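You operate a simulated robot arm through the tools that you are given. There is no shell and no other tool. Be economical: measure what you need, move in short steps, check, and stop when the job is done.

You run a simulated robot arm. Do the job below in one go: nothing can be reset, and whatever is moved stays where it is left.

TASK
Take the steel jug on the top of the supply counter and put it away on the low shelf of the supply counter. Turn the mix knob to 2. Take the paper cups box on the top of the supply counter and put it away on the low shelf of the wooden bench. Put the clear cup marked "valves" from the low shelf of the supply counter on the shelf of the parts stand and the clear cup labelled "taps" on the third shelf from the bottom of the middle bay. Take the blue wash cloth on the side table and put it away on the counter to the right of the sink. Press the clear key of the pad tester two times. Take the aluminium block from the top of the bench and leave it on the top of the bin housing. Put two of the foam pads from the top of the bench on the green machine grid. Put the small brown carton labelled "nozzle" from the top of the bench on the small shelf under the bench vice and the small brown carton that says "valve" on the top of the bin housing. Any order will do. Set down upright: steel jug, paper cups box, foam pad.

The check looks at the end state, three seconds after you hand in, the way a careful person would. Anything else that was tipped, shoved, dropped, spilled or broken makes it a failure. Flat cloth is picked up by pressing the open fingertips on it (5 to 10 N) and closing them slowly along it; thin cloth reads only 2 to 8 mm in the jaws.

THE ROBOT
A 7-joint arm with a two-finger parallel gripper on a trunk, on a base that drives. Base frame: it is fixed to the floor where the robot stands at the start and does not move with it; the origin is under the middle of the robot, x ahead of it, y to its left, z up. Readings come in mm, rad, newtons and seconds.
With the tool pointing down near the work surface it reaches from about 100 to 820 mm from the robot's upright axis, wherever it stands. Its first joint turns from -2.897 to 2.897 rad. Places, roughly: aluminium block [-750, -1750, 1000]; blue wash cloth (7x10x3 cm) [-1100, -100, 900]; clear cup [750, 1000, 500]; clear key of the pad tester [-1300, 400, 900]; counter to the right of the sink (60x25 cm) [-3320, 700, 900]; foam pad (5x5x10 cm) [-1100, -1900, 900]; green machine grid (23x14x3 cm) [-300, -1800, 900]; low shelf of the supply counter [700, 1200, 400]; low shelf of the wooden bench [-1500, 6900, 200]; mix knob [800, 500, 1300]; paper cups box [500, 750, 1000]; shelf of the parts stand [-1000, 300, 400]; small brown carton [250, -1750, 1000]; small shelf under the bench vice [-1200, -1700, 300]; steel jug (14x9x11 cm) [600, 200, 900]; third shelf of the middle bay (26x32 cm) [620, 3180, 720]; top of the bin housing [-2700, -1900, 400]. Payload 3.91 kg.
Tool frame: the origin (TCP) lies between the finger pads and is the grasp point; the fingertips stand 30 mm ahead of it; z points along the fingers, y is the line along which they close. The gripper opens to 110 mm. The fingers are 20 mm wide and 10 mm thick; the gripper's body (48 by 112 mm) begins 55 mm behind the TCP.
Orientation is that of the tool frame in the base frame, as a unit quaternion [w, x, y, z]. With the fingers straight down and closing along the base's y, the tool's x points along the base's -x, its y along +y and its z along -z.

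THE INTERFACE
- The arm moves only by the tool nudge_tool. Its argument "rows" is a list of rows, each a list of 7 numbers: the turn, a rotation vector about the tool's x, y, z in units of 45 degrees (1.0 is 45 degrees), then the shift along the tool's x, y, z in units of 300 mm (1.0 is 300 mm), then the gripper command, from -1 (fully open) to 1 (shut), values between in proportion. In form: [[rx, ry, rz, dx, dy, dz, jaw], ...]. A call has 1 to 8 rows; each row is the pose to reach, as a shift and turn from the pose commanded when the call began, along the tool's axes at that moment. A call with a number of a shift or a turn outside -1 to 1 is refused whole. A row lasts 0.2 s, in which the tool goes at most 50 mm and 0.15 rad; a call with a longer step from one row to the next is refused whole, and so is a gripper value outside its range. Where a pose cannot be reached the arm comes as near as it can. A force on the tool above 40 N (or 10 N above the force at the start of the call, whichever is more), or a blocked arm, ends the call early, and 0.2 s more pass. The fingers move at their own pace (about 72 mm/s each) and stop on an object; they squeeze with about 29 N. The grip force told is the motor's: it shows also when the fingers shut on nothing. Time passes only in rows, and 0.2 s behind the last, so rows that repeat a pose let the fingers close. The reply holds the time, the measured pose of the TCP, the force on the tool along the base axes, the opening and the grip force, in the units named above and with some noise, with the torque about the TCP (base axes, N m) and any sound that the robot's microphone picked up, and new pictures: "pictures" is both (left out), scene, wrist or none.
- Cameras (640 x 400 px; columns grow to the right, rows downward): "scene" is now at [212.4, -35.6, 1321]; the picture's right is [-0.65, -0.76, 0.00], its down [-0.71, 0.60, -0.36] and it looks along [0.28, -0.23, -0.93] (base axes); focal length 214 px, centre (320, 200). "wrist" rides on the gripper at [72, 17, -103] in the tool frame; the picture's right is [-0.23, 0.97, 0.00], its down [-0.76, -0.18, -0.62] and it looks along [-0.61, -0.14, 0.78] (tool axes); focal length 222 px, centre (320, 200). There is no depth. A picture from a camera that has moved, and an enlarged one, comes with that camera's place and axes in the base frame and with its lens.
- lift_body(by): slides the trunk up (or, below 0, down) by that many mm; the arm and the scene camera ride with it, the base frame stays. It gives what a move gives, with no picture.
- drive_base(legs): drives the robot by 1 to 6 legs, each [ahead, left, turn to the left] in mm, mm and rad, along the robot's own axes; the way and the turn of a leg run together, so that a leg with both is an arc; at most 1500 mm and 3.142 rad a leg. The arm and the cameras ride along, it lands a little off, and it stops where it bumps. It gives what a move gives, and a new picture of the scene camera.
- head_to(pan, tilt): turns the head with the scene camera to pan (to the left, within 1.501 rad either way) and tilt (down, from -0.506 to 1.204), counted from straight ahead of the robot. It gives what a move gives, and a new picture of the scene camera.
- zoom(camera, box): a new picture of the part [left, top, right, bottom] of that camera's present view, enlarged. It takes no simulated time.
- job_done(): hands the job in; it is judged then, once.

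Work in short steps. Places have to be worked out from the pictures, the camera data and where the tool is seen: move nearer, look again, correct. Check each grasp and each placing, and mend what went wrong. You have 546 turns and 360 pictures in all, those below and enlarged ones among them. Open the gripper and draw the arm clear of the work before you hand the job in, unless the task says otherwise; then end with one line.

The tools are called after "Call:" as name(argument=value, ...) on one line, values as JSON. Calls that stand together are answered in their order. nudge_tool: Moves the arm, as the interface text tells. Its arguments: {"type":"object","properties":{"rows":{"type":"array"},"pictures":{"type":"string","enum":["both","scene","wrist","none"]}},"required":["rows"]} The other tools are called the same way: lift_body (by) slides the trunk up or down; drive_base (legs) drives the base; head_to (pan, tilt) turns the head that bears the scene camera; zoom (camera, box) takes an enlarged picture of a part of a camera's view; job_done () hands the job in.

At the start:

```text
t: 0.0
tool_pos: [133.9, 384.0, 999.3]
tool_rot: [0.0, 0.0, 1.0, 0.001]
contact_force: [0.7, 0.1, 0.3]
ft_torque: [-0.03, 0.0, 0.02]
gripper_width: 110.1
grasp_force: 0.1
trunk travel left (down, up): [-550.0, 132.0]
robot x, y, heading: [0.5, -1.1, 0.0]
head pan, tilt: [-0.702, 1.201]
```

scene: 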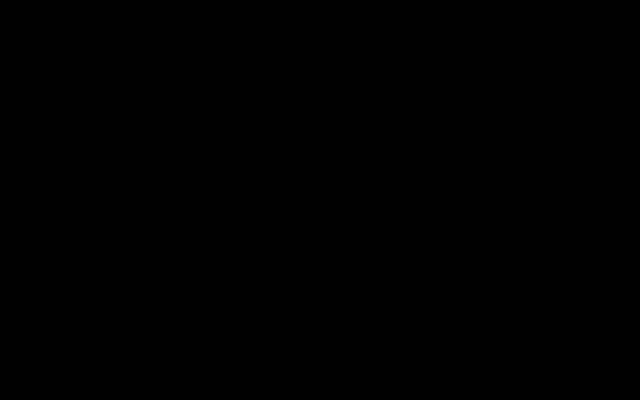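
wrist: 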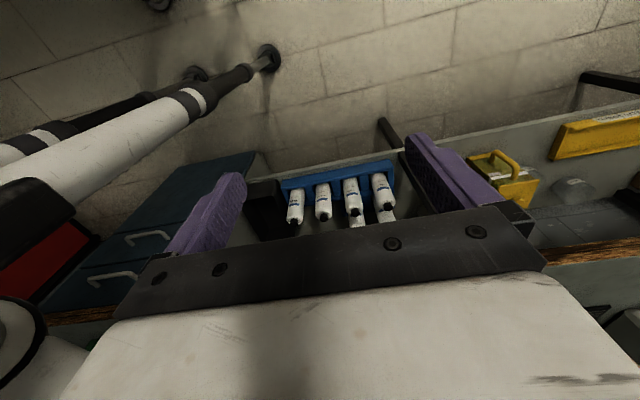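

The scene picture is black, so I turn the head to look ahead-left at the supply counter.

Call:
head_to(pan=0.5, tilt=0.5)

```text
t: 1.4
tool_pos: [134.5, 384.5, 999.7]
tool_rot: [0.0, 0.0, 1.0, -0.001]
contact_force: [0.2, 0.6, 0.3]
ft_torque: [0.02, -0.02, 0.01]
gripper_width: 110.1
grasp_force: 0.1
trunk travel left (down, up): [-550.0, 132.0]
robot x, y, heading: [1.5, 2.2, 0.002]
head pan, tilt: [0.499, 0.499]
camera scene: at [249.6, 44.0, 1374.6], right [0.48, -0.88, 0.0], down [-0.42, -0.23, -0.88], along [0.77, 0.42, -0.48], focal length 214 px, centre (320, 200)
```

scene: 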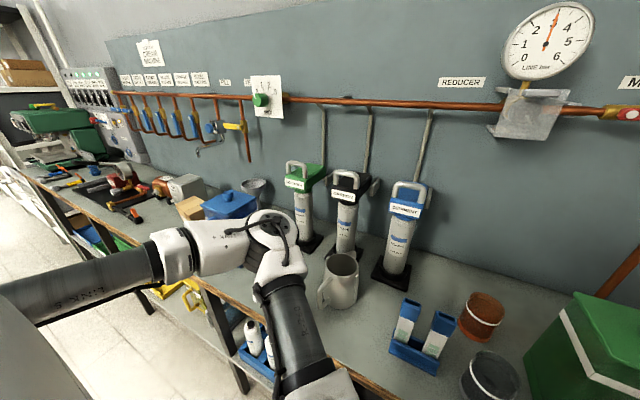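

The supply counter is ahead, with the jug behind the forearm and a green knob on the wall. I zoom in on the knob region and the jug.

Call:
zoom(camera="scene", box=[180, 60, 340, 160])

Call:
zoom(camera="scene", box=[0, 60, 320, 260])

Call:
head_to(pan=-0.3, tilt=0.6)

Call:
head_to(pan=1.3, tilt=0.4)

```text
4.00 times, centred on (260, 110) of scene
camera zoom: at [249.6, 44.0, 1374.6], right [0.48, -0.88, 0.0], down [-0.42, -0.23, -0.88], along [0.77, 0.42, -0.48], focal length 858 px, centre (560, 560)
```

zoom: 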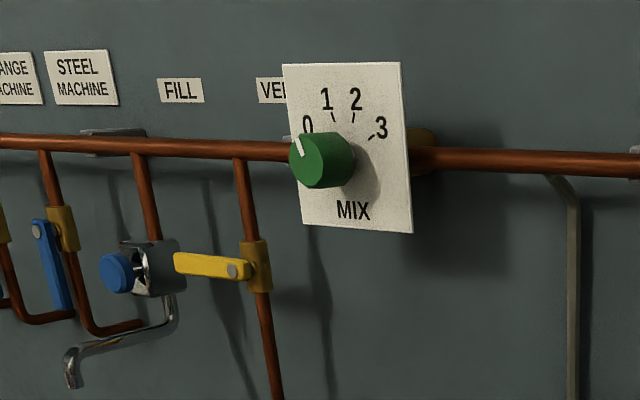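

```text
2.00 times, centred on (160, 160) of scene
camera zoom: at [249.6, 44.0, 1374.6], right [0.48, -0.88, 0.0], down [-0.42, -0.23, -0.88], along [0.77, 0.42, -0.48], focal length 429 px, centre (640, 280)
```

zoom: 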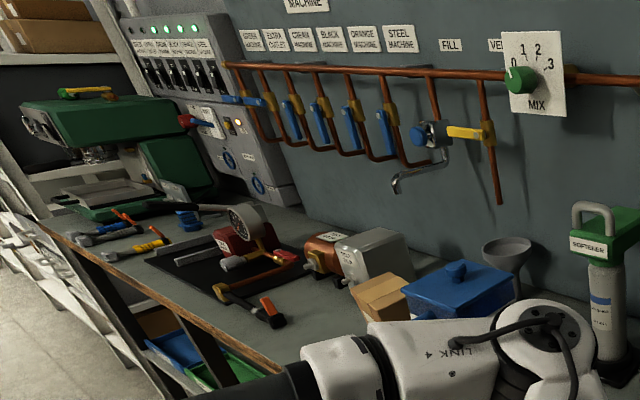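

```text
t: 2.5
tool_pos: [134.9, 383.7, 1000.5]
tool_rot: [0.001, -0.001, 1.0, 0.0]
contact_force: [-0.5, 0.1, 0.3]
ft_torque: [0.01, 0.02, 0.04]
gripper_width: 110.0
grasp_force: 0.1
trunk travel left (down, up): [-550.0, 132.0]
robot x, y, heading: [0.2, 0.7, -0.003]
head pan, tilt: [-0.3, 0.6]
camera scene: at [254.2, -25.6, 1365.6], right [-0.29, -0.96, 0.0], down [-0.54, 0.17, -0.83], along [0.79, -0.24, -0.56], focal length 214 px, centre (320, 200)
```

scene: 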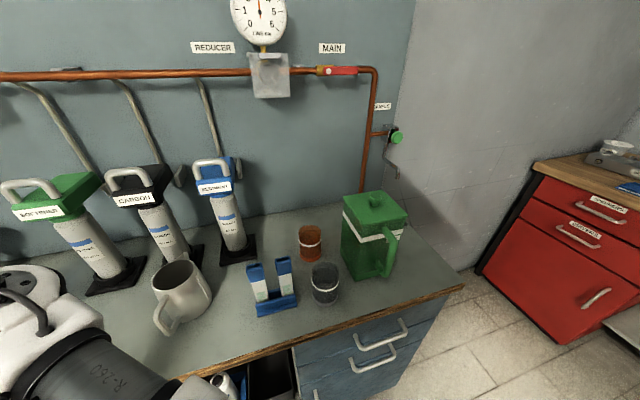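

```text
t: 4.2
tool_pos: [134.3, 384.2, 999.9]
tool_rot: [0.0, -0.001, 1.0, 0.0]
contact_force: [0.3, 0.9, 0.2]
ft_torque: [-0.03, -0.01, -0.02]
gripper_width: 109.8
grasp_force: 0.1
trunk travel left (down, up): [-550.0, 132.0]
robot x, y, heading: [2.2, -1.4, 0.001]
head pan, tilt: [1.3, 0.4]
camera scene: at [194.5, 89.7, 1383.8], right [0.96, -0.27, 0.0], down [-0.1, -0.38, -0.92], along [0.25, 0.89, -0.39], focal length 214 px, centre (320, 200)
```

scene: 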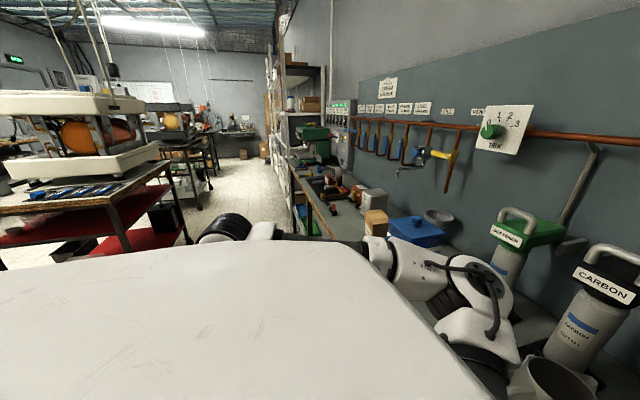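

I judge the jug at about (613,190) with its handle toward the robot. I back off from the counter to see the low shelf, then lower the trunk.

Call:
drive_base(legs=[[-350, 0, 0]])

Call:
head_to(pan=0.6, tilt=0.5)

```text
t: 6.1
tool_pos: [-139.2, 374.3, 999.1]
tool_rot: [-0.001, -0.009, 1.0, 0.001]
contact_force: [0.3, -0.5, -0.8]
ft_torque: [0.01, 0.02, 0.02]
gripper_width: 110.0
grasp_force: 0.1
trunk travel left (down, up): [-550.0, 132.0]
robot x, y, heading: [-270.7, -15.1, 0.015]
head pan, tilt: [1.3, 0.4]
stopped in leg 1: the robot was blocked; the commanded pose is now the measured one
camera scene: at [-72.5, 80.4, 1383.4], right [0.97, -0.25, 0.0], down [-0.1, -0.38, -0.92], along [0.23, 0.89, -0.39], focal length 214 px, centre (320, 200)
```

scene: 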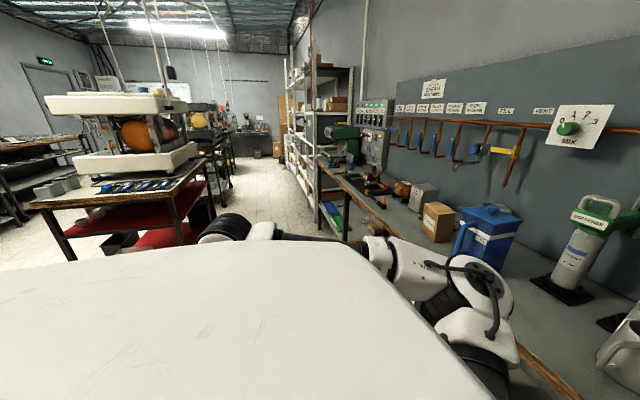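

```text
t: 7.2
tool_pos: [-141.3, 373.9, 1000.3]
tool_rot: [0.0, -0.009, 1.0, 0.0]
contact_force: [0.1, 0.5, 0.4]
ft_torque: [-0.03, 0.02, 0.02]
gripper_width: 110.0
grasp_force: 0.0
trunk travel left (down, up): [-550.0, 132.0]
robot x, y, heading: [-266.3, -11.7, 0.017]
head pan, tilt: [0.6, 0.499]
camera scene: at [-23.3, 43.3, 1374.7], right [0.58, -0.81, 0.0], down [-0.39, -0.28, -0.88], along [0.72, 0.51, -0.48], focal length 214 px, centre (320, 200)
```

scene: 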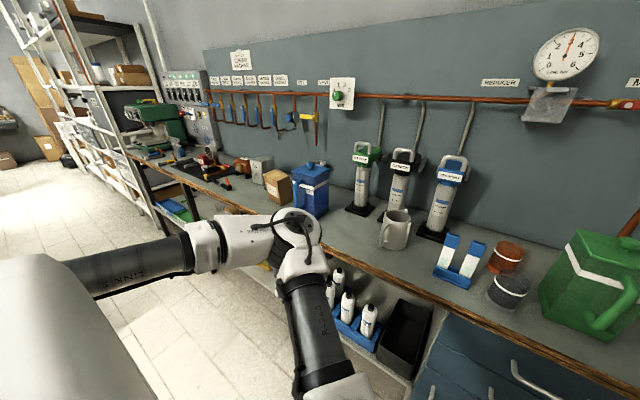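

The base bumped something behind at x≈-270; I look to both sides to learn what it was before going on.

Call:
head_to(pan=1.5, tilt=0.9)

Call:
head_to(pan=-1.5, tilt=0.5)

```text
t: 8.4
tool_pos: [-140.3, 373.5, 999.7]
tool_rot: [0.0, -0.009, 1.0, 0.0]
contact_force: [-0.9, -0.3, -0.3]
ft_torque: [0.01, 0.0, 0.01]
gripper_width: 109.9
grasp_force: 0.0
trunk travel left (down, up): [-550.0, 132.0]
robot x, y, heading: [-270.9, -11.2, 0.022]
head pan, tilt: [1.499, 0.901]
camera scene: at [-93.3, 65.9, 1340.8], right [1.0, -0.05, 0.0], down [-0.04, -0.78, -0.62], along [0.03, 0.62, -0.78], focal length 214 px, centre (320, 200)
```

scene: 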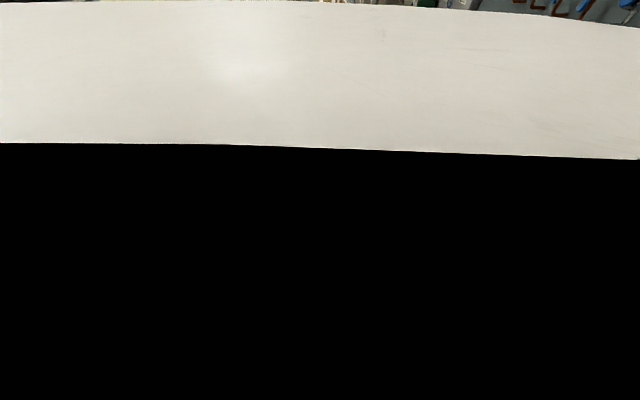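

```text
t: 11.0
tool_pos: [-139.7, 372.5, 1000.4]
tool_rot: [0.0, -0.01, 1.0, 0.0]
contact_force: [-0.6, -0.1, -0.3]
ft_torque: [-0.03, -0.01, -0.02]
gripper_width: 109.9
grasp_force: 0.1
trunk travel left (down, up): [-550.0, 132.0]
robot x, y, heading: [-266.3, -9.2, 0.014]
head pan, tilt: [-1.499, 0.499]
camera scene: at [-89.4, -100.3, 1374.7], right [-1.0, -0.09, 0.0], down [-0.04, 0.48, -0.88], along [0.08, -0.87, -0.48], focal length 214 px, centre (320, 200)
```

scene: 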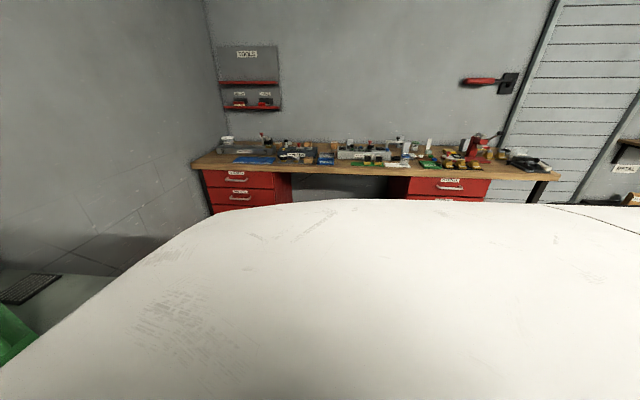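

The obstacle behind isn't visible, so I'll stay clear of it. I move forward a little and lower the trunk to view the low shelf.

Call:
drive_base(legs=[[50, 0, 0]])

Call:
lift_body(by=-500)

Call:
head_to(pan=0.7, tilt=0.3)

```text
t: 11.9
tool_pos: [-89.7, 374.0, 1000.2]
tool_rot: [0.0, -0.01, 1.0, 0.001]
contact_force: [1.0, -0.1, 0.4]
ft_torque: [0.02, 0.0, 0.01]
gripper_width: 109.9
grasp_force: 0.1
trunk travel left (down, up): [-550.0, 132.0]
robot x, y, heading: [-221.0, -8.8, 0.018]
head pan, tilt: [-1.499, 0.499]
camera scene: at [-39.3, -99.1, 1374.5], right [-1.0, -0.09, 0.0], down [-0.04, 0.48, -0.88], along [0.08, -0.87, -0.48], focal length 214 px, centre (320, 200)
```

scene: 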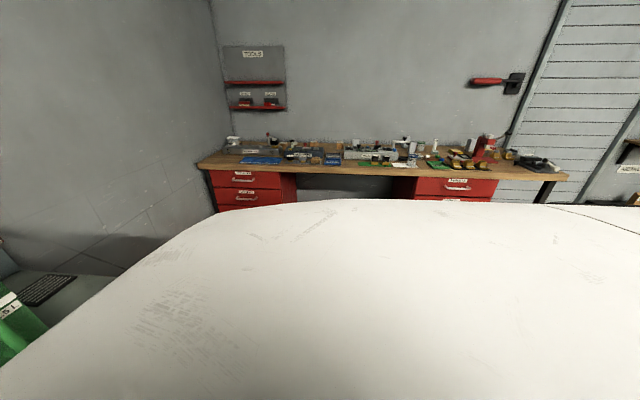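

```text
refused: -500 is not a number from -400 to 400
```

```text
t: 14.0
tool_pos: [-90.8, 374.9, 1000.6]
tool_rot: [-0.001, -0.009, 1.0, 0.0]
contact_force: [0.0, -0.1, 0.0]
ft_torque: [0.01, 0.02, 0.0]
gripper_width: 110.1
grasp_force: 0.0
trunk travel left (down, up): [-550.0, 132.0]
robot x, y, heading: [-219.6, -13.6, 0.018]
head pan, tilt: [0.7, 0.3]
camera scene: at [22.2, 52.8, 1393.1], right [0.66, -0.75, 0.0], down [-0.22, -0.19, -0.96], along [0.72, 0.63, -0.3], focal length 214 px, centre (320, 200)
```

scene: 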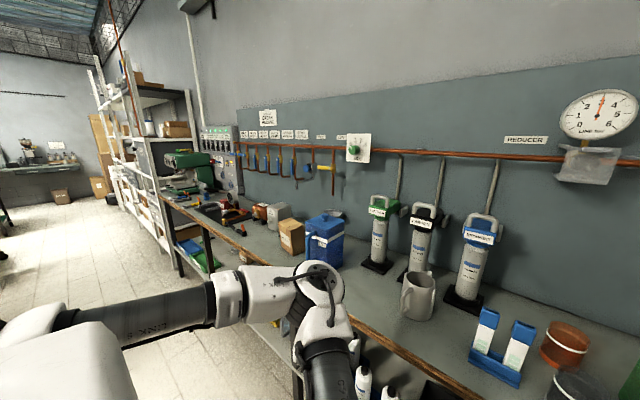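

Trunk steps are limited to 400; I lower it by 400 and look at the low shelf.

Call:
lift_body(by=-400)

Call:
head_to(pan=0.75, tilt=0.45)

```text
t: 17.8
tool_pos: [-90.2, 373.6, 599.6]
tool_rot: [0.0, -0.009, 1.0, -0.001]
contact_force: [-0.1, -0.5, -0.8]
ft_torque: [-0.01, -0.01, 0.0]
gripper_width: 110.0
grasp_force: 0.0
trunk travel left (down, up): [-150.0, 532.0]
robot x, y, heading: [-217.0, -13.1, 0.016]
head pan, tilt: [0.7, 0.3]
```

```text
t: 18.5
tool_pos: [-91.1, 374.9, 600.0]
tool_rot: [0.0, -0.01, 1.0, 0.0]
contact_force: [-0.2, 0.1, -0.8]
ft_torque: [0.0, 0.01, 0.01]
gripper_width: 110.1
grasp_force: 0.1
trunk travel left (down, up): [-150.0, 532.0]
robot x, y, heading: [-215.9, -12.2, 0.015]
head pan, tilt: [0.75, 0.45]
camera scene: at [18.0, 55.3, 979.2], right [0.69, -0.72, 0.0], down [-0.31, -0.3, -0.9], along [0.65, 0.63, -0.43], focal length 214 px, centre (320, 200)
```

scene: 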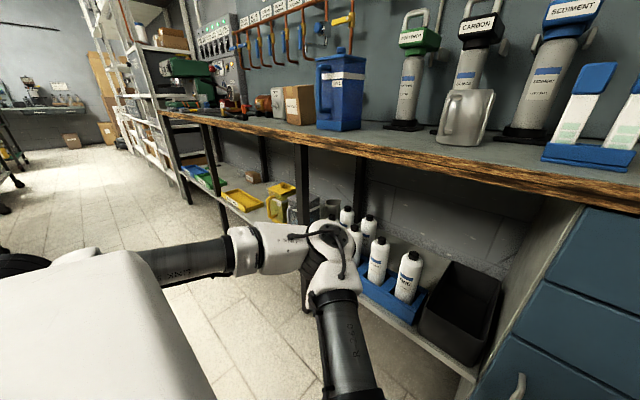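

The low shelf is visible with bottles, a yellow jug, yellow trays and more. I zoom in.

Call:
zoom(camera="scene", box=[170, 100, 430, 262])

Call:
zoom(camera="scene", box=[230, 70, 390, 170])

```text
2.46 times, centred on (300, 181) of scene
camera zoom: at [18.0, 55.3, 979.2], right [0.69, -0.72, 0.0], down [-0.31, -0.3, -0.9], along [0.65, 0.63, -0.43], focal length 528 px, centre (369, 247)
```

zoom: 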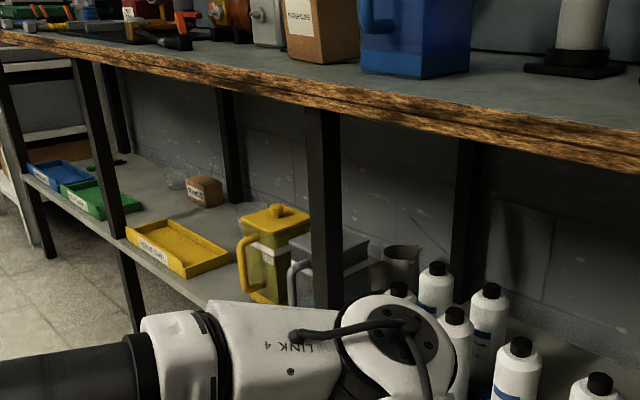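

```text
4.00 times, centred on (310, 120) of scene
camera zoom: at [18.0, 55.3, 979.2], right [0.69, -0.72, 0.0], down [-0.31, -0.3, -0.9], along [0.65, 0.63, -0.43], focal length 858 px, centre (360, 520)
```

zoom: 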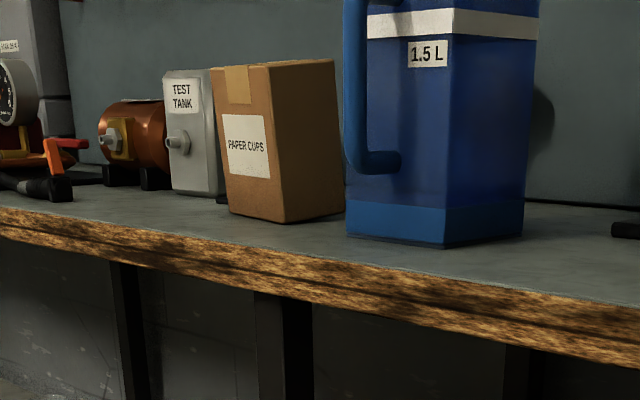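

Paper cups box and blue jug are clear. The elbow sticks out far, so I bring the TCP to in front of the robot to see how the arm reconfigures.

Call:
nudge_tool(rows=[[0, 0, 0, -0.09, -0.11, 0, -1], [0, 0, 0, -0.18, -0.22, 0, -1], [0, 0, 0, -0.27, -0.33, 0, -1], [0, 0, 0, -0.36, -0.44, 0, -1], [0, 0, 0, -0.45, -0.55, 0, -1], [0, 0, 0, -0.54, -0.66, 0, -1], [0, 0, 0, -0.63, -0.77, 0, -1], [0, 0, 0, -0.72, -0.88, 0, -1]], pictures="both")

```text
t: 20.3
tool_pos: [151.8, 133.1, 626.1]
tool_rot: [-0.001, -0.011, 1.0, -0.001]
contact_force: [-0.5, 0.7, -0.6]
ft_torque: [-0.05, -0.01, 0.0]
gripper_width: 110.1
grasp_force: 0.2
out of reach, approached as far as the arm can: row 6, 7, 8
trunk travel left (down, up): [-150.0, 532.0]
robot x, y, heading: [-216.1, -16.5, 0.017]
head pan, tilt: [0.75, 0.45]
camera scene: at [17.8, 55.5, 979.2], right [0.69, -0.72, 0.0], down [-0.31, -0.3, -0.9], along [0.65, 0.63, -0.44], focal length 214 px, centre (320, 200)
camera wrist: at [78.6, 147.4, 729.5], right [0.21, 0.98, 0.0], down [0.77, -0.16, 0.62], along [0.61, -0.13, -0.78], focal length 222 px, centre (320, 200)
```

scene: 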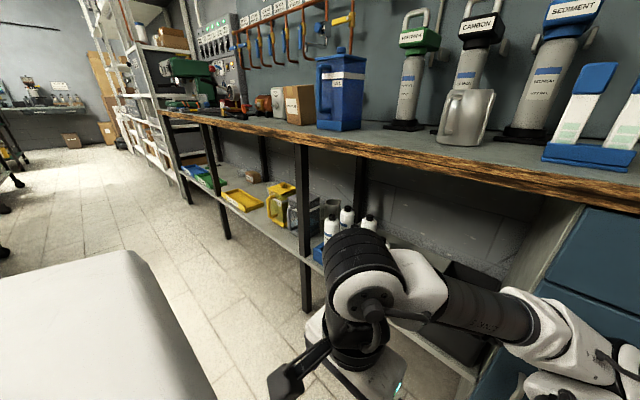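
wrist: 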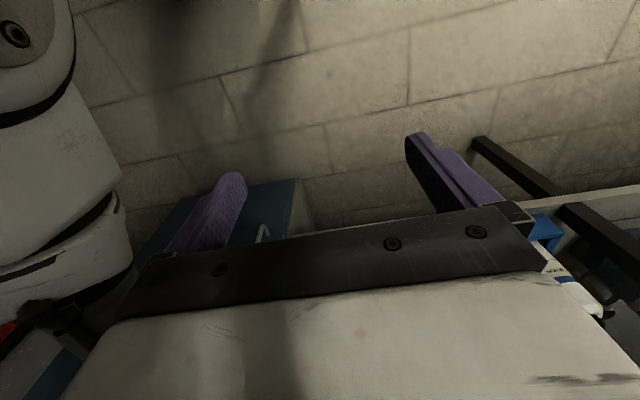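

The arm follows fine. I drive left 600 mm to look at the clear cups and the middle of the shelf straight on.

Call:
drive_base(legs=[[30, 600, 0]])

Call:
head_to(pan=0.45, tilt=0.45)

```text
t: 25.4
tool_pos: [170.1, 736.0, 626.6]
tool_rot: [-0.001, -0.01, 1.0, -0.001]
contact_force: [-0.6, 0.4, 0.3]
ft_torque: [-0.01, 0.0, 0.01]
gripper_width: 109.9
grasp_force: 0.1
trunk travel left (down, up): [-150.0, 532.0]
robot x, y, heading: [-200.2, 588.7, 0.022]
head pan, tilt: [0.75, 0.45]
camera scene: at [37.1, 658.2, 979.1], right [0.69, -0.72, 0.0], down [-0.31, -0.3, -0.9], along [0.65, 0.63, -0.44], focal length 214 px, centre (320, 200)
```

scene: 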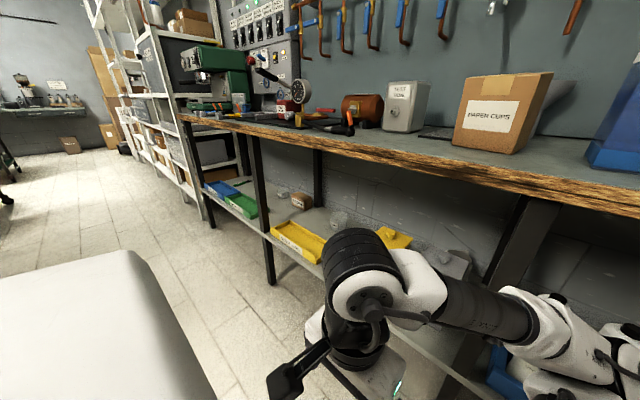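

```text
t: 26.2
tool_pos: [171.4, 736.6, 626.1]
tool_rot: [-0.001, -0.01, 1.0, 0.0]
contact_force: [-0.2, -0.5, -0.8]
ft_torque: [-0.02, -0.01, -0.01]
gripper_width: 110.0
grasp_force: 0.1
trunk travel left (down, up): [-150.0, 532.0]
robot x, y, heading: [-199.2, 593.5, 0.019]
head pan, tilt: [0.45, 0.45]
camera scene: at [52.9, 635.8, 979.1], right [0.45, -0.89, 0.0], down [-0.39, -0.2, -0.9], along [0.8, 0.41, -0.44], focal length 214 px, centre (320, 200)
```

scene: 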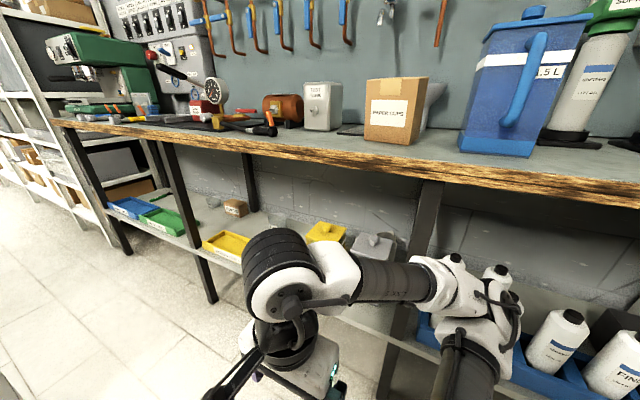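

Clear shapes appear on the shelf near (212,200) and (275,218); I zoom there.

Call:
zoom(camera="scene", box=[180, 180, 308, 260])

Call:
zoom(camera="scene", box=[280, 190, 440, 290])

```text
5.00 times, centred on (244, 220) of scene
camera zoom: at [52.9, 635.8, 979.1], right [0.45, -0.89, 0.0], down [-0.39, -0.2, -0.9], along [0.8, 0.41, -0.44], focal length 1072 px, centre (700, 100)
```

zoom: 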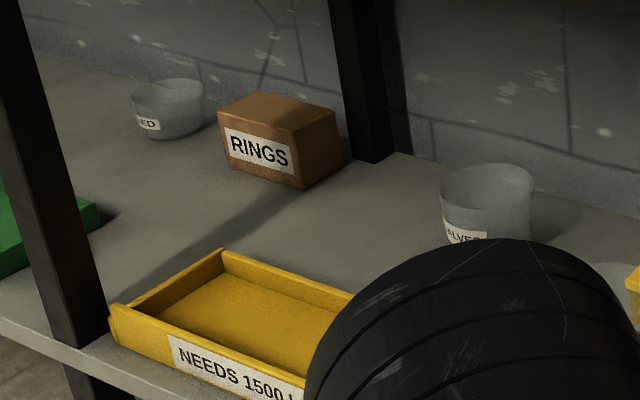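

```text
4.00 times, centred on (360, 240) of scene
camera zoom: at [52.9, 635.8, 979.1], right [0.45, -0.89, 0.0], down [-0.39, -0.2, -0.9], along [0.8, 0.41, -0.44], focal length 858 px, centre (160, 40)
```

zoom: 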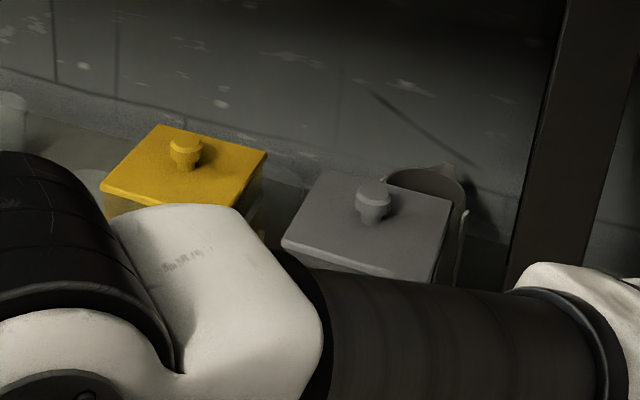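

I see a "valves" cup and another ending in "…ED". I rotate the tool to point horizontally forward with the wrist camera on top (a half turn about tool x−z, in 45° steps).

Call:
nudge_tool(rows=[[0.118, 0, -0.118, 0, 0, 0, -1], [0.236, 0, -0.236, 0, 0, 0, -1], [0.354, 0, -0.354, 0, 0, 0, -1], [0.471, 0, -0.471, 0, 0, 0, -1], [0.589, 0, -0.589, 0, 0, 0, -1], [0.707, 0, -0.707, 0, 0, 0, -1], [0.825, 0, -0.825, 0, 0, 0, -1], [0.943, 0, -0.943, 0, 0, 0, -1]], pictures="none")

```text
t: 28.1
tool_pos: [169.8, 735.7, 625.3]
tool_rot: [0.001, -0.363, 0.862, -0.354]
contact_force: [0.0, -0.6, -0.5]
ft_torque: [-0.01, -0.02, 0.0]
gripper_width: 110.0
grasp_force: 0.0
trunk travel left (down, up): [-150.0, 532.0]
robot x, y, heading: [-203.0, 587.7, 0.017]
head pan, tilt: [0.45, 0.45]
```

Orientation follows exactly; I continue the rotation.

Call:
nudge_tool(rows=[[0.118, 0, -0.118, 0, 0, 0, -1], [0.236, 0, -0.236, 0, 0, 0, -1], [0.354, 0, -0.354, 0, 0, 0, -1], [0.471, 0, -0.471, 0, 0, 0, -1], [0.589, 0, -0.589, 0, 0, 0, -1], [0.707, 0, -0.707, 0, 0, 0, -1], [0.825, 0, -0.825, 0, 0, 0, -1], [0.943, 0, -0.943, 0, 0, 0, -1]], pictures="none")

Call:
nudge_tool(rows=[[0.118, 0, -0.118, 0, 0, 0, -1], [0.236, 0, -0.236, 0, 0, 0, -1], [0.354, 0, -0.354, 0, 0, 0, -1], [0.471, 0, -0.471, 0, 0, 0, -1], [0.589, 0, -0.589, 0, 0, 0, -1], [0.707, 0, -0.707, 0, 0, 0, -1], [0.825, 0, -0.825, 0, 0, 0, -1], [0.943, 0, -0.943, 0, 0, 0, -1]], pictures="both")

```text
t: 29.6
tool_pos: [127.9, 731.5, 555.8]
tool_rot: [-0.005, 0.584, -0.568, 0.58]
contact_force: [-0.1, 5.0, 20.0]
ft_torque: [-0.44, 0.36, -0.05]
gripper_width: 102.0
grasp_force: 0.1
out of reach, approached as far as the arm can: row 1, 2, 3, 4, 5, 6, 7
trunk travel left (down, up): [-150.0, 532.0]
robot x, y, heading: [-201.1, 586.8, 0.02]
head pan, tilt: [0.45, 0.45]
stopped in row 7: the force on the tool passed its limit at 46 N (the readings are from after the stop); the commanded pose is now the measured one
```

```text
t: 30.0
tool_pos: [125.4, 733.9, 553.7]
tool_rot: [-0.007, 0.596, -0.544, 0.59]
contact_force: [2.2, 8.6, 25.7]
ft_torque: [-0.47, 0.31, -0.14]
gripper_width: 99.8
grasp_force: 0.0
out of reach, approached as far as the arm can: row 1
trunk travel left (down, up): [-150.0, 532.0]
robot x, y, heading: [-195.6, 588.5, 0.02]
head pan, tilt: [0.45, 0.45]
stopped in row 1: the force on the tool passed its limit at 46 N (the readings are from after the stop); the commanded pose is now the measured one
camera scene: at [52.5, 635.6, 979.5], right [0.45, -0.89, 0.0], down [-0.39, -0.2, -0.9], along [0.8, 0.41, -0.43], focal length 214 px, centre (320, 200)
camera wrist: at [20.0, 744.0, 624.5], right [-0.56, -0.25, -0.79], down [-0.11, 0.97, -0.22], along [0.82, -0.04, -0.57], focal length 222 px, centre (320, 200)
```

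scene: 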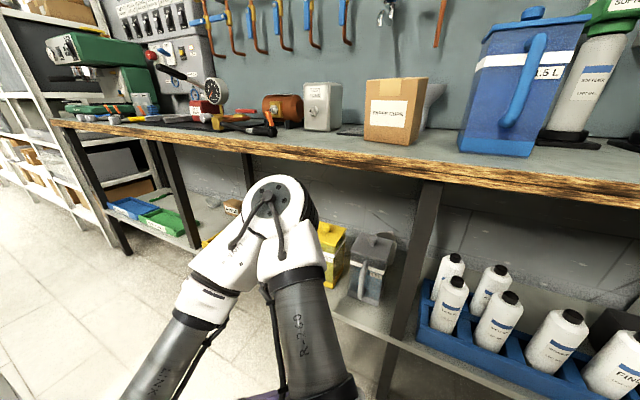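
wrist: 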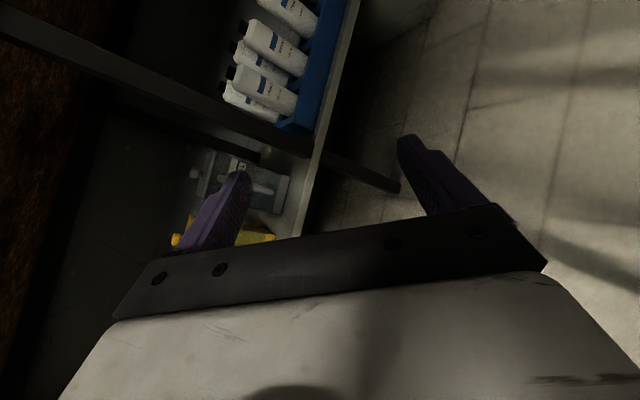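

A fingertip touched something low (probably the robot's own base). I move the tool forward and up, away from it.

Call:
nudge_tool(rows=[[0, 0, 0, 0.03, -0.129, 0.051, -1], [0, 0, 0, 0.06, -0.258, 0.102, -1], [0, 0, 0, 0.09, -0.387, 0.153, -1], [0, 0, 0, 0.12, -0.516, 0.204, -1], [0, 0, 0, 0.12, -0.516, 0.204, -1]], pictures="none")

```text
t: 30.2
tool_pos: [126.8, 733.7, 554.6]
tool_rot: [-0.005, 0.596, -0.544, 0.59]
contact_force: [-1.6, 8.5, 25.8]
ft_torque: [-0.51, 0.5, -0.22]
gripper_width: 100.5
grasp_force: 0.0
out of reach, approached as far as the arm can: row 1
trunk travel left (down, up): [-150.0, 532.0]
robot x, y, heading: [-197.8, 587.2, 0.02]
head pan, tilt: [0.45, 0.45]
stopped in row 1: the force on the tool passed its limit at 65 N (the readings are from after the stop); the commanded pose is now the measured one
```

That increased the force. I look down at the tool to see the contact.

Call:
head_to(pan=0.3, tilt=1.1)

```text
t: 31.3
tool_pos: [126.8, 732.6, 554.1]
tool_rot: [-0.005, 0.596, -0.545, 0.59]
contact_force: [-4.8, 3.4, 35.0]
ft_torque: [-1.13, 0.77, -0.22]
gripper_width: 99.4
grasp_force: 0.1
trunk travel left (down, up): [-150.0, 532.0]
robot x, y, heading: [-198.7, 590.6, 0.02]
head pan, tilt: [0.3, 1.1]
camera scene: at [30.3, 613.8, 927.4], right [0.31, -0.95, 0.0], down [-0.85, -0.28, -0.46], along [0.43, 0.14, -0.89], focal length 214 px, centre (320, 200)
```

scene: 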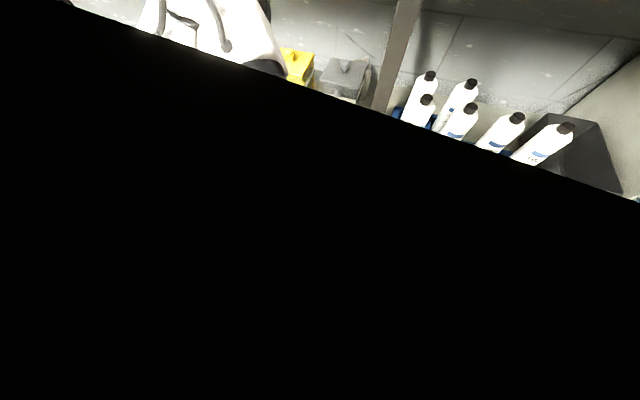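

The view is occluded. I reverse the last rotation to return to the free pose.

Call:
nudge_tool(rows=[[-0.118, 0, 0.118, 0.03, -0.03, -0.015, -1], [-0.236, 0, 0.236, 0.06, -0.06, -0.03, -1], [-0.354, 0, 0.354, 0.1, -0.09, -0.045, -1], [-0.471, 0, 0.471, 0.14, -0.12, -0.06, -1], [-0.589, 0, 0.589, 0.14, -0.12, -0.06, -1], [-0.707, 0, 0.707, 0.14, -0.12, -0.06, -1]], pictures="none")

Call:
head_to(pan=0.0, tilt=0.75)

```text
t: 32.7
tool_pos: [124.1, 732.0, 610.8]
tool_rot: [0.002, -0.405, 0.824, -0.395]
contact_force: [0.8, 0.6, 0.2]
ft_torque: [-0.03, 0.02, 0.03]
gripper_width: 110.0
grasp_force: 0.0
out of reach, approached as far as the arm can: row 1, 2, 3, 4
trunk travel left (down, up): [-150.0, 532.0]
robot x, y, heading: [-199.9, 589.9, 0.016]
head pan, tilt: [0.3, 1.1]
```

```text
t: 33.5
tool_pos: [124.2, 731.5, 610.3]
tool_rot: [0.003, -0.406, 0.824, -0.395]
contact_force: [0.2, -0.7, -0.5]
ft_torque: [-0.03, -0.01, 0.01]
gripper_width: 109.8
grasp_force: 0.0
trunk travel left (down, up): [-150.0, 532.0]
robot x, y, heading: [-196.3, 591.3, 0.02]
head pan, tilt: [0.0, 0.75]
camera scene: at [53.9, 595.7, 952.6], right [0.02, -1.0, 0.0], down [-0.68, -0.01, -0.73], along [0.73, 0.01, -0.68], focal length 214 px, centre (320, 200)
```

scene: 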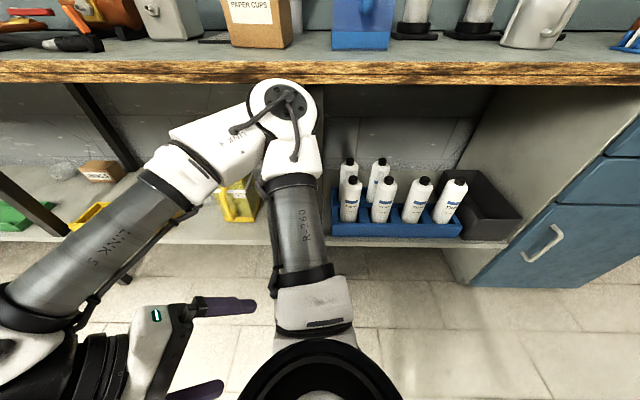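

Now the layout is clear: the TCP is too near the shoulder, and the fingers hit the upper arm. I move the TCP forward 170 mm and check before rotating further.

Call:
nudge_tool(rows=[[0, 0, 0, -0.1, -0.1, 0.048, -1], [0, 0, 0, -0.2, -0.2, 0.096, -1], [0, 0, 0, -0.3, -0.3, 0.144, -1], [0, 0, 0, -0.38, -0.377, 0.181, -1], [0, 0, 0, -0.38, -0.377, 0.181, -1]], pictures="scene")

```text
t: 34.7
tool_pos: [298.5, 731.9, 580.8]
tool_rot: [0.002, -0.406, 0.824, -0.395]
contact_force: [0.3, 0.6, 0.3]
ft_torque: [0.0, 0.04, 0.01]
gripper_width: 110.2
grasp_force: 0.1
out of reach, approached as far as the arm can: row 1, 2, 3, 4, 5
trunk travel left (down, up): [-150.0, 532.0]
robot x, y, heading: [-199.5, 592.3, 0.017]
head pan, tilt: [0.0, 0.75]
camera scene: at [53.9, 595.7, 952.7], right [0.02, -1.0, 0.0], down [-0.68, -0.01, -0.73], along [0.73, 0.01, -0.68], focal length 214 px, centre (320, 200)
```

scene: 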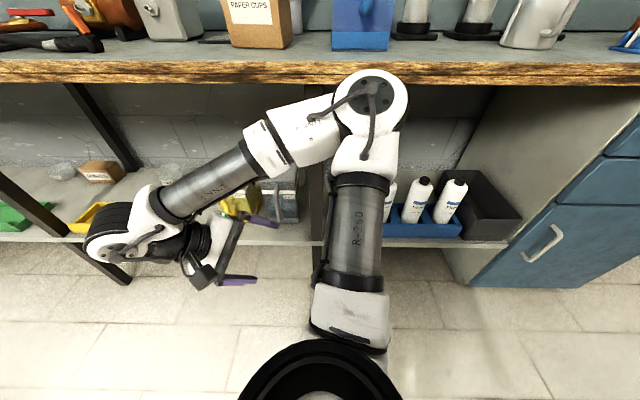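

I'll use a simpler posture: normal yaw with tool pitched ~45° forward-down. First I rotate back to tool-down.

Call:
nudge_tool(rows=[[-0.118, 0, 0.118, 0, 0, 0, -1], [-0.236, 0, 0.236, 0, 0, 0, -1], [-0.354, 0, 0.354, 0, 0, 0, -1], [-0.471, 0, 0.471, 0, 0, 0, -1], [-0.589, 0, 0.589, 0, 0, 0, -1], [-0.707, 0, 0.707, 0, 0, 0, -1], [-0.825, 0, 0.825, 0, 0, 0, -1], [-0.943, 0, 0.943, 0, 0, 0, -1]], pictures="none")

Call:
nudge_tool(rows=[[-0.07, -0.1, 0.07, 0, 0, 0, -1], [-0.142, -0.25, 0.142, 0, 0, 0, -1], [-0.142, -0.4, 0.142, 0, 0, 0, -1], [-0.142, -0.55, 0.142, 0, 0, 0, -1], [-0.142, -0.7, 0.142, 0, 0, 0, -1], [-0.142, -0.85, 0.142, 0, 0, 0, -1], [-0.142, -1.0, 0.142, 0, 0, 0, -1], [-0.142, -1.0, 0.142, 0, 0, 0, -1]], pictures="both")

```text
t: 36.5
tool_pos: [296.8, 731.4, 582.2]
tool_rot: [-0.001, -0.059, 0.997, -0.049]
contact_force: [0.1, 0.1, 0.4]
ft_torque: [0.01, 0.0, 0.02]
gripper_width: 110.0
grasp_force: 0.1
trunk travel left (down, up): [-150.0, 532.0]
robot x, y, heading: [-200.5, 592.9, 0.02]
head pan, tilt: [0.0, 0.75]
```

```text
t: 38.3
tool_pos: [343.3, 788.1, 623.5]
tool_rot: [0.38, -0.02, 0.924, 0.031]
contact_force: [0.2, -0.3, -0.2]
ft_torque: [-0.01, 0.02, 0.01]
gripper_width: 110.1
grasp_force: 0.0
out of reach, approached as far as the arm can: row 4, 5, 6, 7, 8
trunk travel left (down, up): [-150.0, 532.0]
robot x, y, heading: [-196.3, 592.5, 0.022]
head pan, tilt: [0.0, 0.75]
camera scene: at [53.9, 595.7, 952.7], right [0.02, -1.0, 0.0], down [-0.68, -0.01, -0.73], along [0.73, 0.01, -0.68], focal length 214 px, centre (320, 200)
camera wrist: at [218.7, 795.2, 647.1], right [0.1, 0.97, 0.2], down [0.12, -0.21, 0.97], along [0.99, -0.08, -0.14], focal length 222 px, centre (320, 200)
```

scene: 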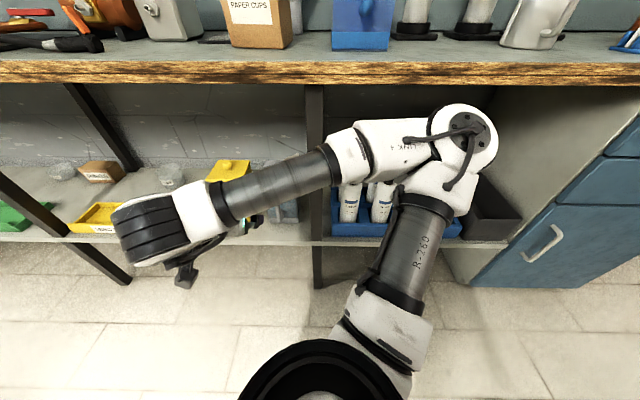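
wrist: 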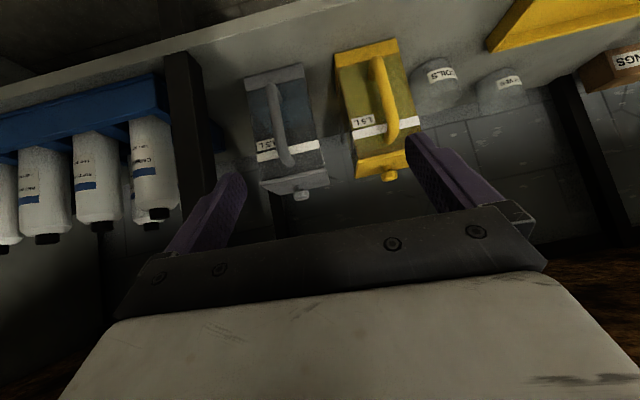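

The wrist camera shows the shelf (upside down): two cups near (435,80) and (500,90). I zoom in there.

Call:
zoom(camera="wrist", box=[400, 30, 560, 130])

Call:
zoom(camera="scene", box=[0, 120, 200, 245])

```text
4.00 times, centred on (480, 80) of wrist
camera zoom: at [218.7, 795.2, 647.1], right [0.1, 0.97, 0.2], down [0.12, -0.21, 0.97], along [0.99, -0.08, -0.14], focal length 888 px, centre (-320, 680)
```

zoom: 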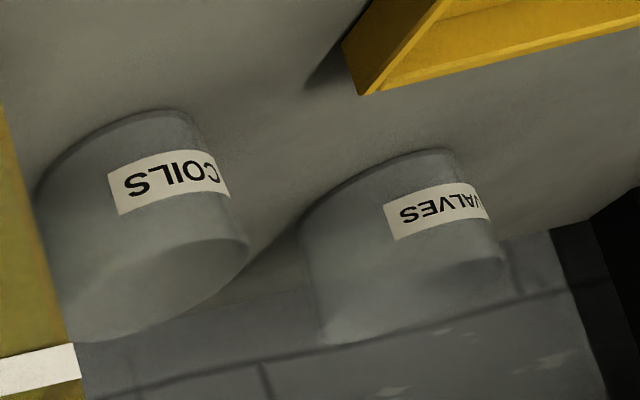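

```text
3.20 times, centred on (100, 182) of scene
camera zoom: at [53.9, 595.7, 952.7], right [0.02, -1.0, 0.0], down [-0.68, -0.01, -0.73], along [0.73, 0.01, -0.68], focal length 686 px, centre (1024, 256)
```

zoom: 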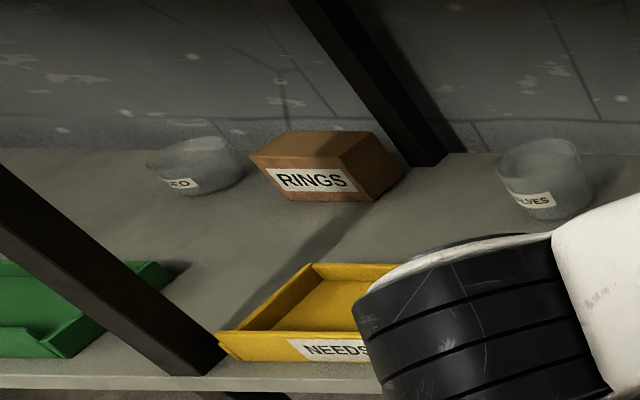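

Valves cup ≈ (760,1250), shelf z≈380. "Taps" isn't seen yet; I drive further left to look.

Call:
drive_base(legs=[[-40, 650, 0]])

Call:
head_to(pan=0.3, tilt=0.5)

```text
t: 43.7
tool_pos: [281.2, 1437.3, 623.4]
tool_rot: [0.378, -0.031, 0.925, 0.035]
contact_force: [1.0, -0.9, 0.7]
ft_torque: [0.03, -0.03, 0.03]
gripper_width: 110.0
grasp_force: 0.0
trunk travel left (down, up): [-150.0, 532.0]
robot x, y, heading: [-255.5, 1230.8, 0.039]
head pan, tilt: [0.0, 0.75]
camera scene: at [-4.9, 1239.2, 952.7], right [0.04, -1.0, 0.0], down [-0.68, -0.03, -0.73], along [0.73, 0.03, -0.68], focal length 214 px, centre (320, 200)
```

scene: 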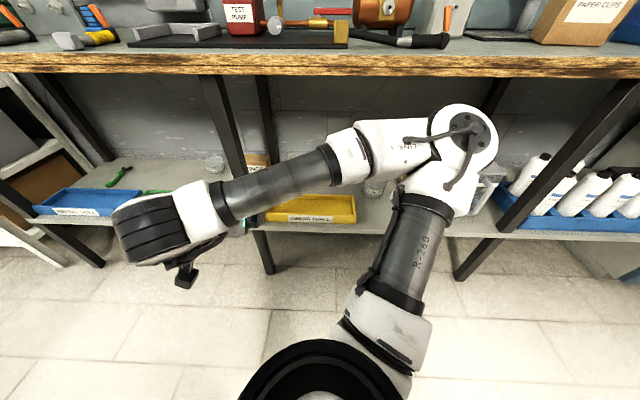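

```text
t: 44.5
tool_pos: [281.2, 1436.7, 624.2]
tool_rot: [0.378, -0.031, 0.925, 0.035]
contact_force: [-0.4, -0.5, 0.5]
ft_torque: [-0.02, -0.02, 0.0]
gripper_width: 110.0
grasp_force: 0.0
trunk travel left (down, up): [-150.0, 532.0]
robot x, y, heading: [-259.6, 1233.0, 0.043]
head pan, tilt: [0.3, 0.499]
camera scene: at [-1.9, 1266.2, 974.6], right [0.33, -0.94, 0.0], down [-0.45, -0.16, -0.88], along [0.83, 0.29, -0.48], focal length 214 px, centre (320, 200)
```

scene: 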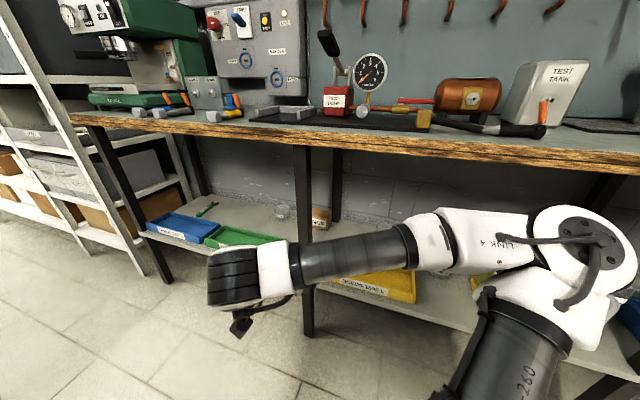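

I zoom on the cup by the RINGS carton and use the wrist camera for the rest.

Call:
zoom(camera="scene", box=[240, 180, 340, 242])

Call:
nudge_tool(rows=[[0, 0, 0, 0, 0, 0, -1]], pictures="wrist")

```text
6.40 times, centred on (290, 211) of scene
camera zoom: at [-1.9, 1266.2, 974.6], right [0.33, -0.94, 0.0], down [-0.45, -0.16, -0.88], along [0.83, 0.29, -0.48], focal length 1373 px, centre (512, 130)
```

zoom: 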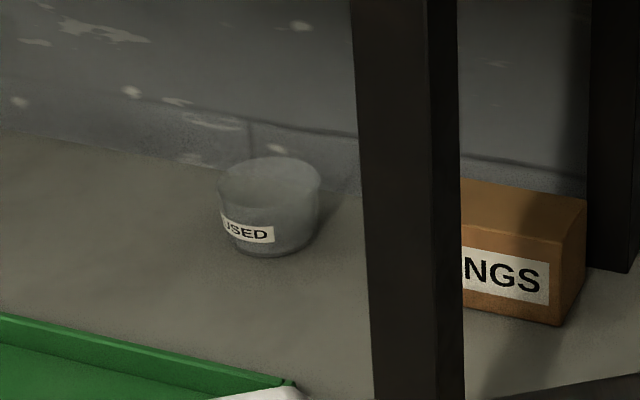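

```text
t: 44.9
tool_pos: [280.3, 1437.2, 623.8]
tool_rot: [0.378, -0.03, 0.925, 0.035]
contact_force: [-0.2, -0.3, -0.3]
ft_torque: [-0.04, 0.02, -0.02]
gripper_width: 109.9
grasp_force: 0.1
trunk travel left (down, up): [-150.0, 532.0]
robot x, y, heading: [-253.3, 1231.7, 0.043]
head pan, tilt: [0.3, 0.499]
camera wrist: at [155.3, 1442.2, 647.1], right [0.08, 0.98, 0.2], down [0.12, -0.21, 0.97], along [0.99, -0.05, -0.14], focal length 222 px, centre (320, 200)
```

wrist: 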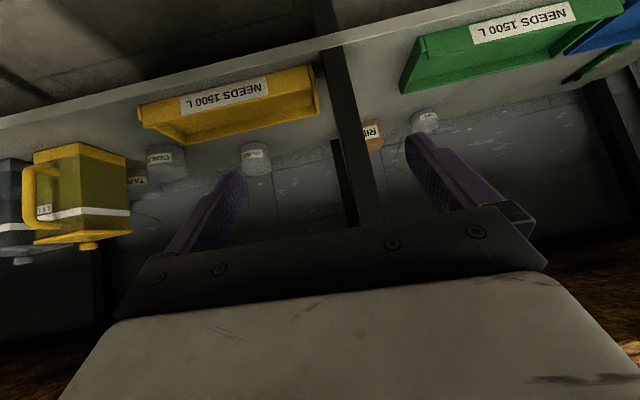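

TAPS sits behind COILS beside the yellow jug; VALVES stands free near (760,1257). I lower the trunk fully and line up with VALVES first.

Call:
lift_body(by=-140)

Call:
drive_base(legs=[[0, -190, -0.04]])

Call:
nudge_tool(rows=[[0, 0, 0, -0.115, 0, 0.115, -1], [0, 0, 0, -0.23, 0, 0.23, -1], [0, 0, 0, -0.345, 0, 0.345, -1], [0, 0, 0, -0.46, 0, 0.46, -1], [0, 0, 0, -0.46, 0, 0.46, -1]], pictures="both")

```text
t: 46.8
tool_pos: [277.5, 1438.3, 545.7]
tool_rot: [0.383, -0.034, 0.922, 0.034]
contact_force: [-0.8, 0.4, 0.1]
ft_torque: [-0.01, 0.0, 0.0]
gripper_width: 110.2
grasp_force: 0.0
trunk travel left (down, up): [-65.0, 617.0]
robot x, y, heading: [-256.7, 1231.3, 0.044]
head pan, tilt: [0.3, 0.499]
stopped: the arm was blocked; the commanded pose is now the measured one
```

```text
t: 48.9
tool_pos: [289.1, 1226.6, 545.6]
tool_rot: [0.383, -0.017, 0.923, 0.028]
contact_force: [-0.8, 0.5, 0.2]
ft_torque: [-0.01, 0.02, 0.02]
gripper_width: 109.8
grasp_force: 0.2
trunk travel left (down, up): [-65.0, 617.0]
robot x, y, heading: [-250.3, 1036.2, 0.005]
head pan, tilt: [0.3, 0.499]
camera scene: at [-0.6, 1064.4, 894.5], right [0.3, -0.95, 0.0], down [-0.45, -0.14, -0.88], along [0.84, 0.26, -0.47], focal length 214 px, centre (320, 200)
```

scene: 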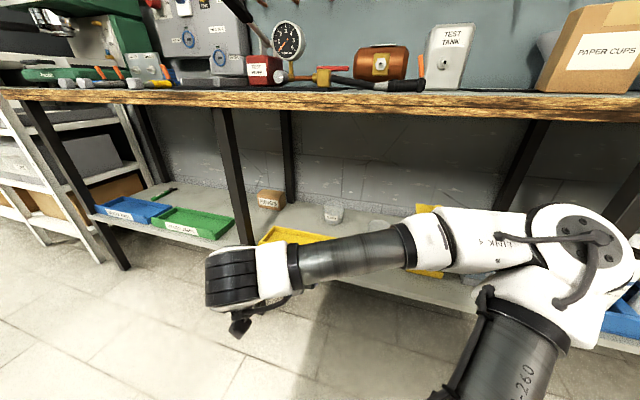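

```text
t: 50.1
tool_pos: [485.2, 1239.3, 547.2]
tool_rot: [0.384, -0.018, 0.923, 0.026]
contact_force: [0.2, 0.5, -0.5]
ft_torque: [-0.01, 0.01, 0.0]
gripper_width: 109.9
grasp_force: 0.0
trunk travel left (down, up): [-65.0, 617.0]
robot x, y, heading: [-251.8, 1033.8, 0.003]
head pan, tilt: [0.3, 0.499]
camera scene: at [-1.5, 1065.4, 894.4], right [0.3, -0.95, 0.01], down [-0.45, -0.15, -0.88], along [0.84, 0.26, -0.47], focal length 214 px, centre (320, 200)
camera wrist: at [359.6, 1248.6, 568.9], right [0.11, 0.97, 0.2], down [0.11, -0.21, 0.97], along [0.99, -0.09, -0.12], focal length 222 px, centre (320, 200)
```

scene: 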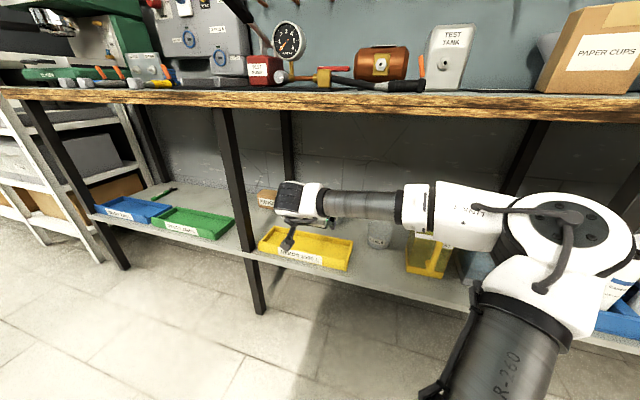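
wrist: 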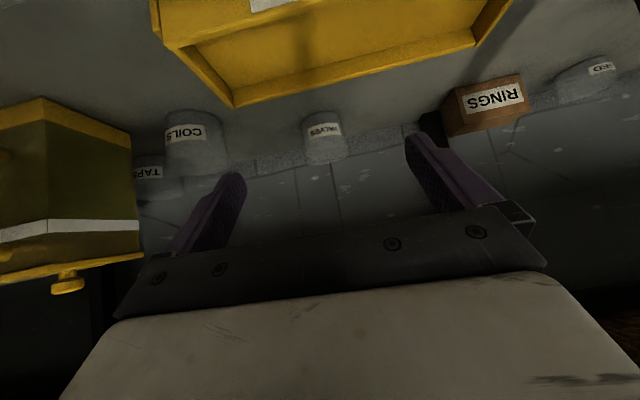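

VALVES is dead ahead, about (770,1245,405). I extend the arm forward and slightly down before driving closer so the elbow retreats.

Call:
nudge_tool(rows=[[0, 0, 0, -0.045, 0, 0.135, -1], [0, 0, 0, -0.09, 0, 0.27, -1], [0, 0, 0, -0.14, 0, 0.42, -1], [0, 0, 0, -0.14, 0, 0.42, -1]], pictures="scene")

```text
t: 51.1
tool_pos: [605.4, 1246.9, 490.6]
tool_rot: [0.384, -0.018, 0.923, 0.026]
contact_force: [-0.1, 0.4, -0.1]
ft_torque: [0.03, -0.01, 0.02]
gripper_width: 109.8
grasp_force: 0.1
trunk travel left (down, up): [-65.0, 617.0]
robot x, y, heading: [-256.7, 1039.2, 0.008]
head pan, tilt: [0.3, 0.499]
camera scene: at [-1.5, 1065.2, 894.4], right [0.3, -0.95, 0.01], down [-0.45, -0.15, -0.88], along [0.84, 0.26, -0.47], focal length 214 px, centre (320, 200)
```

scene: 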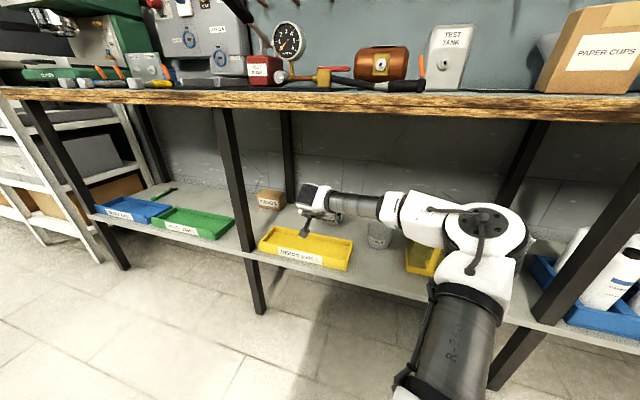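

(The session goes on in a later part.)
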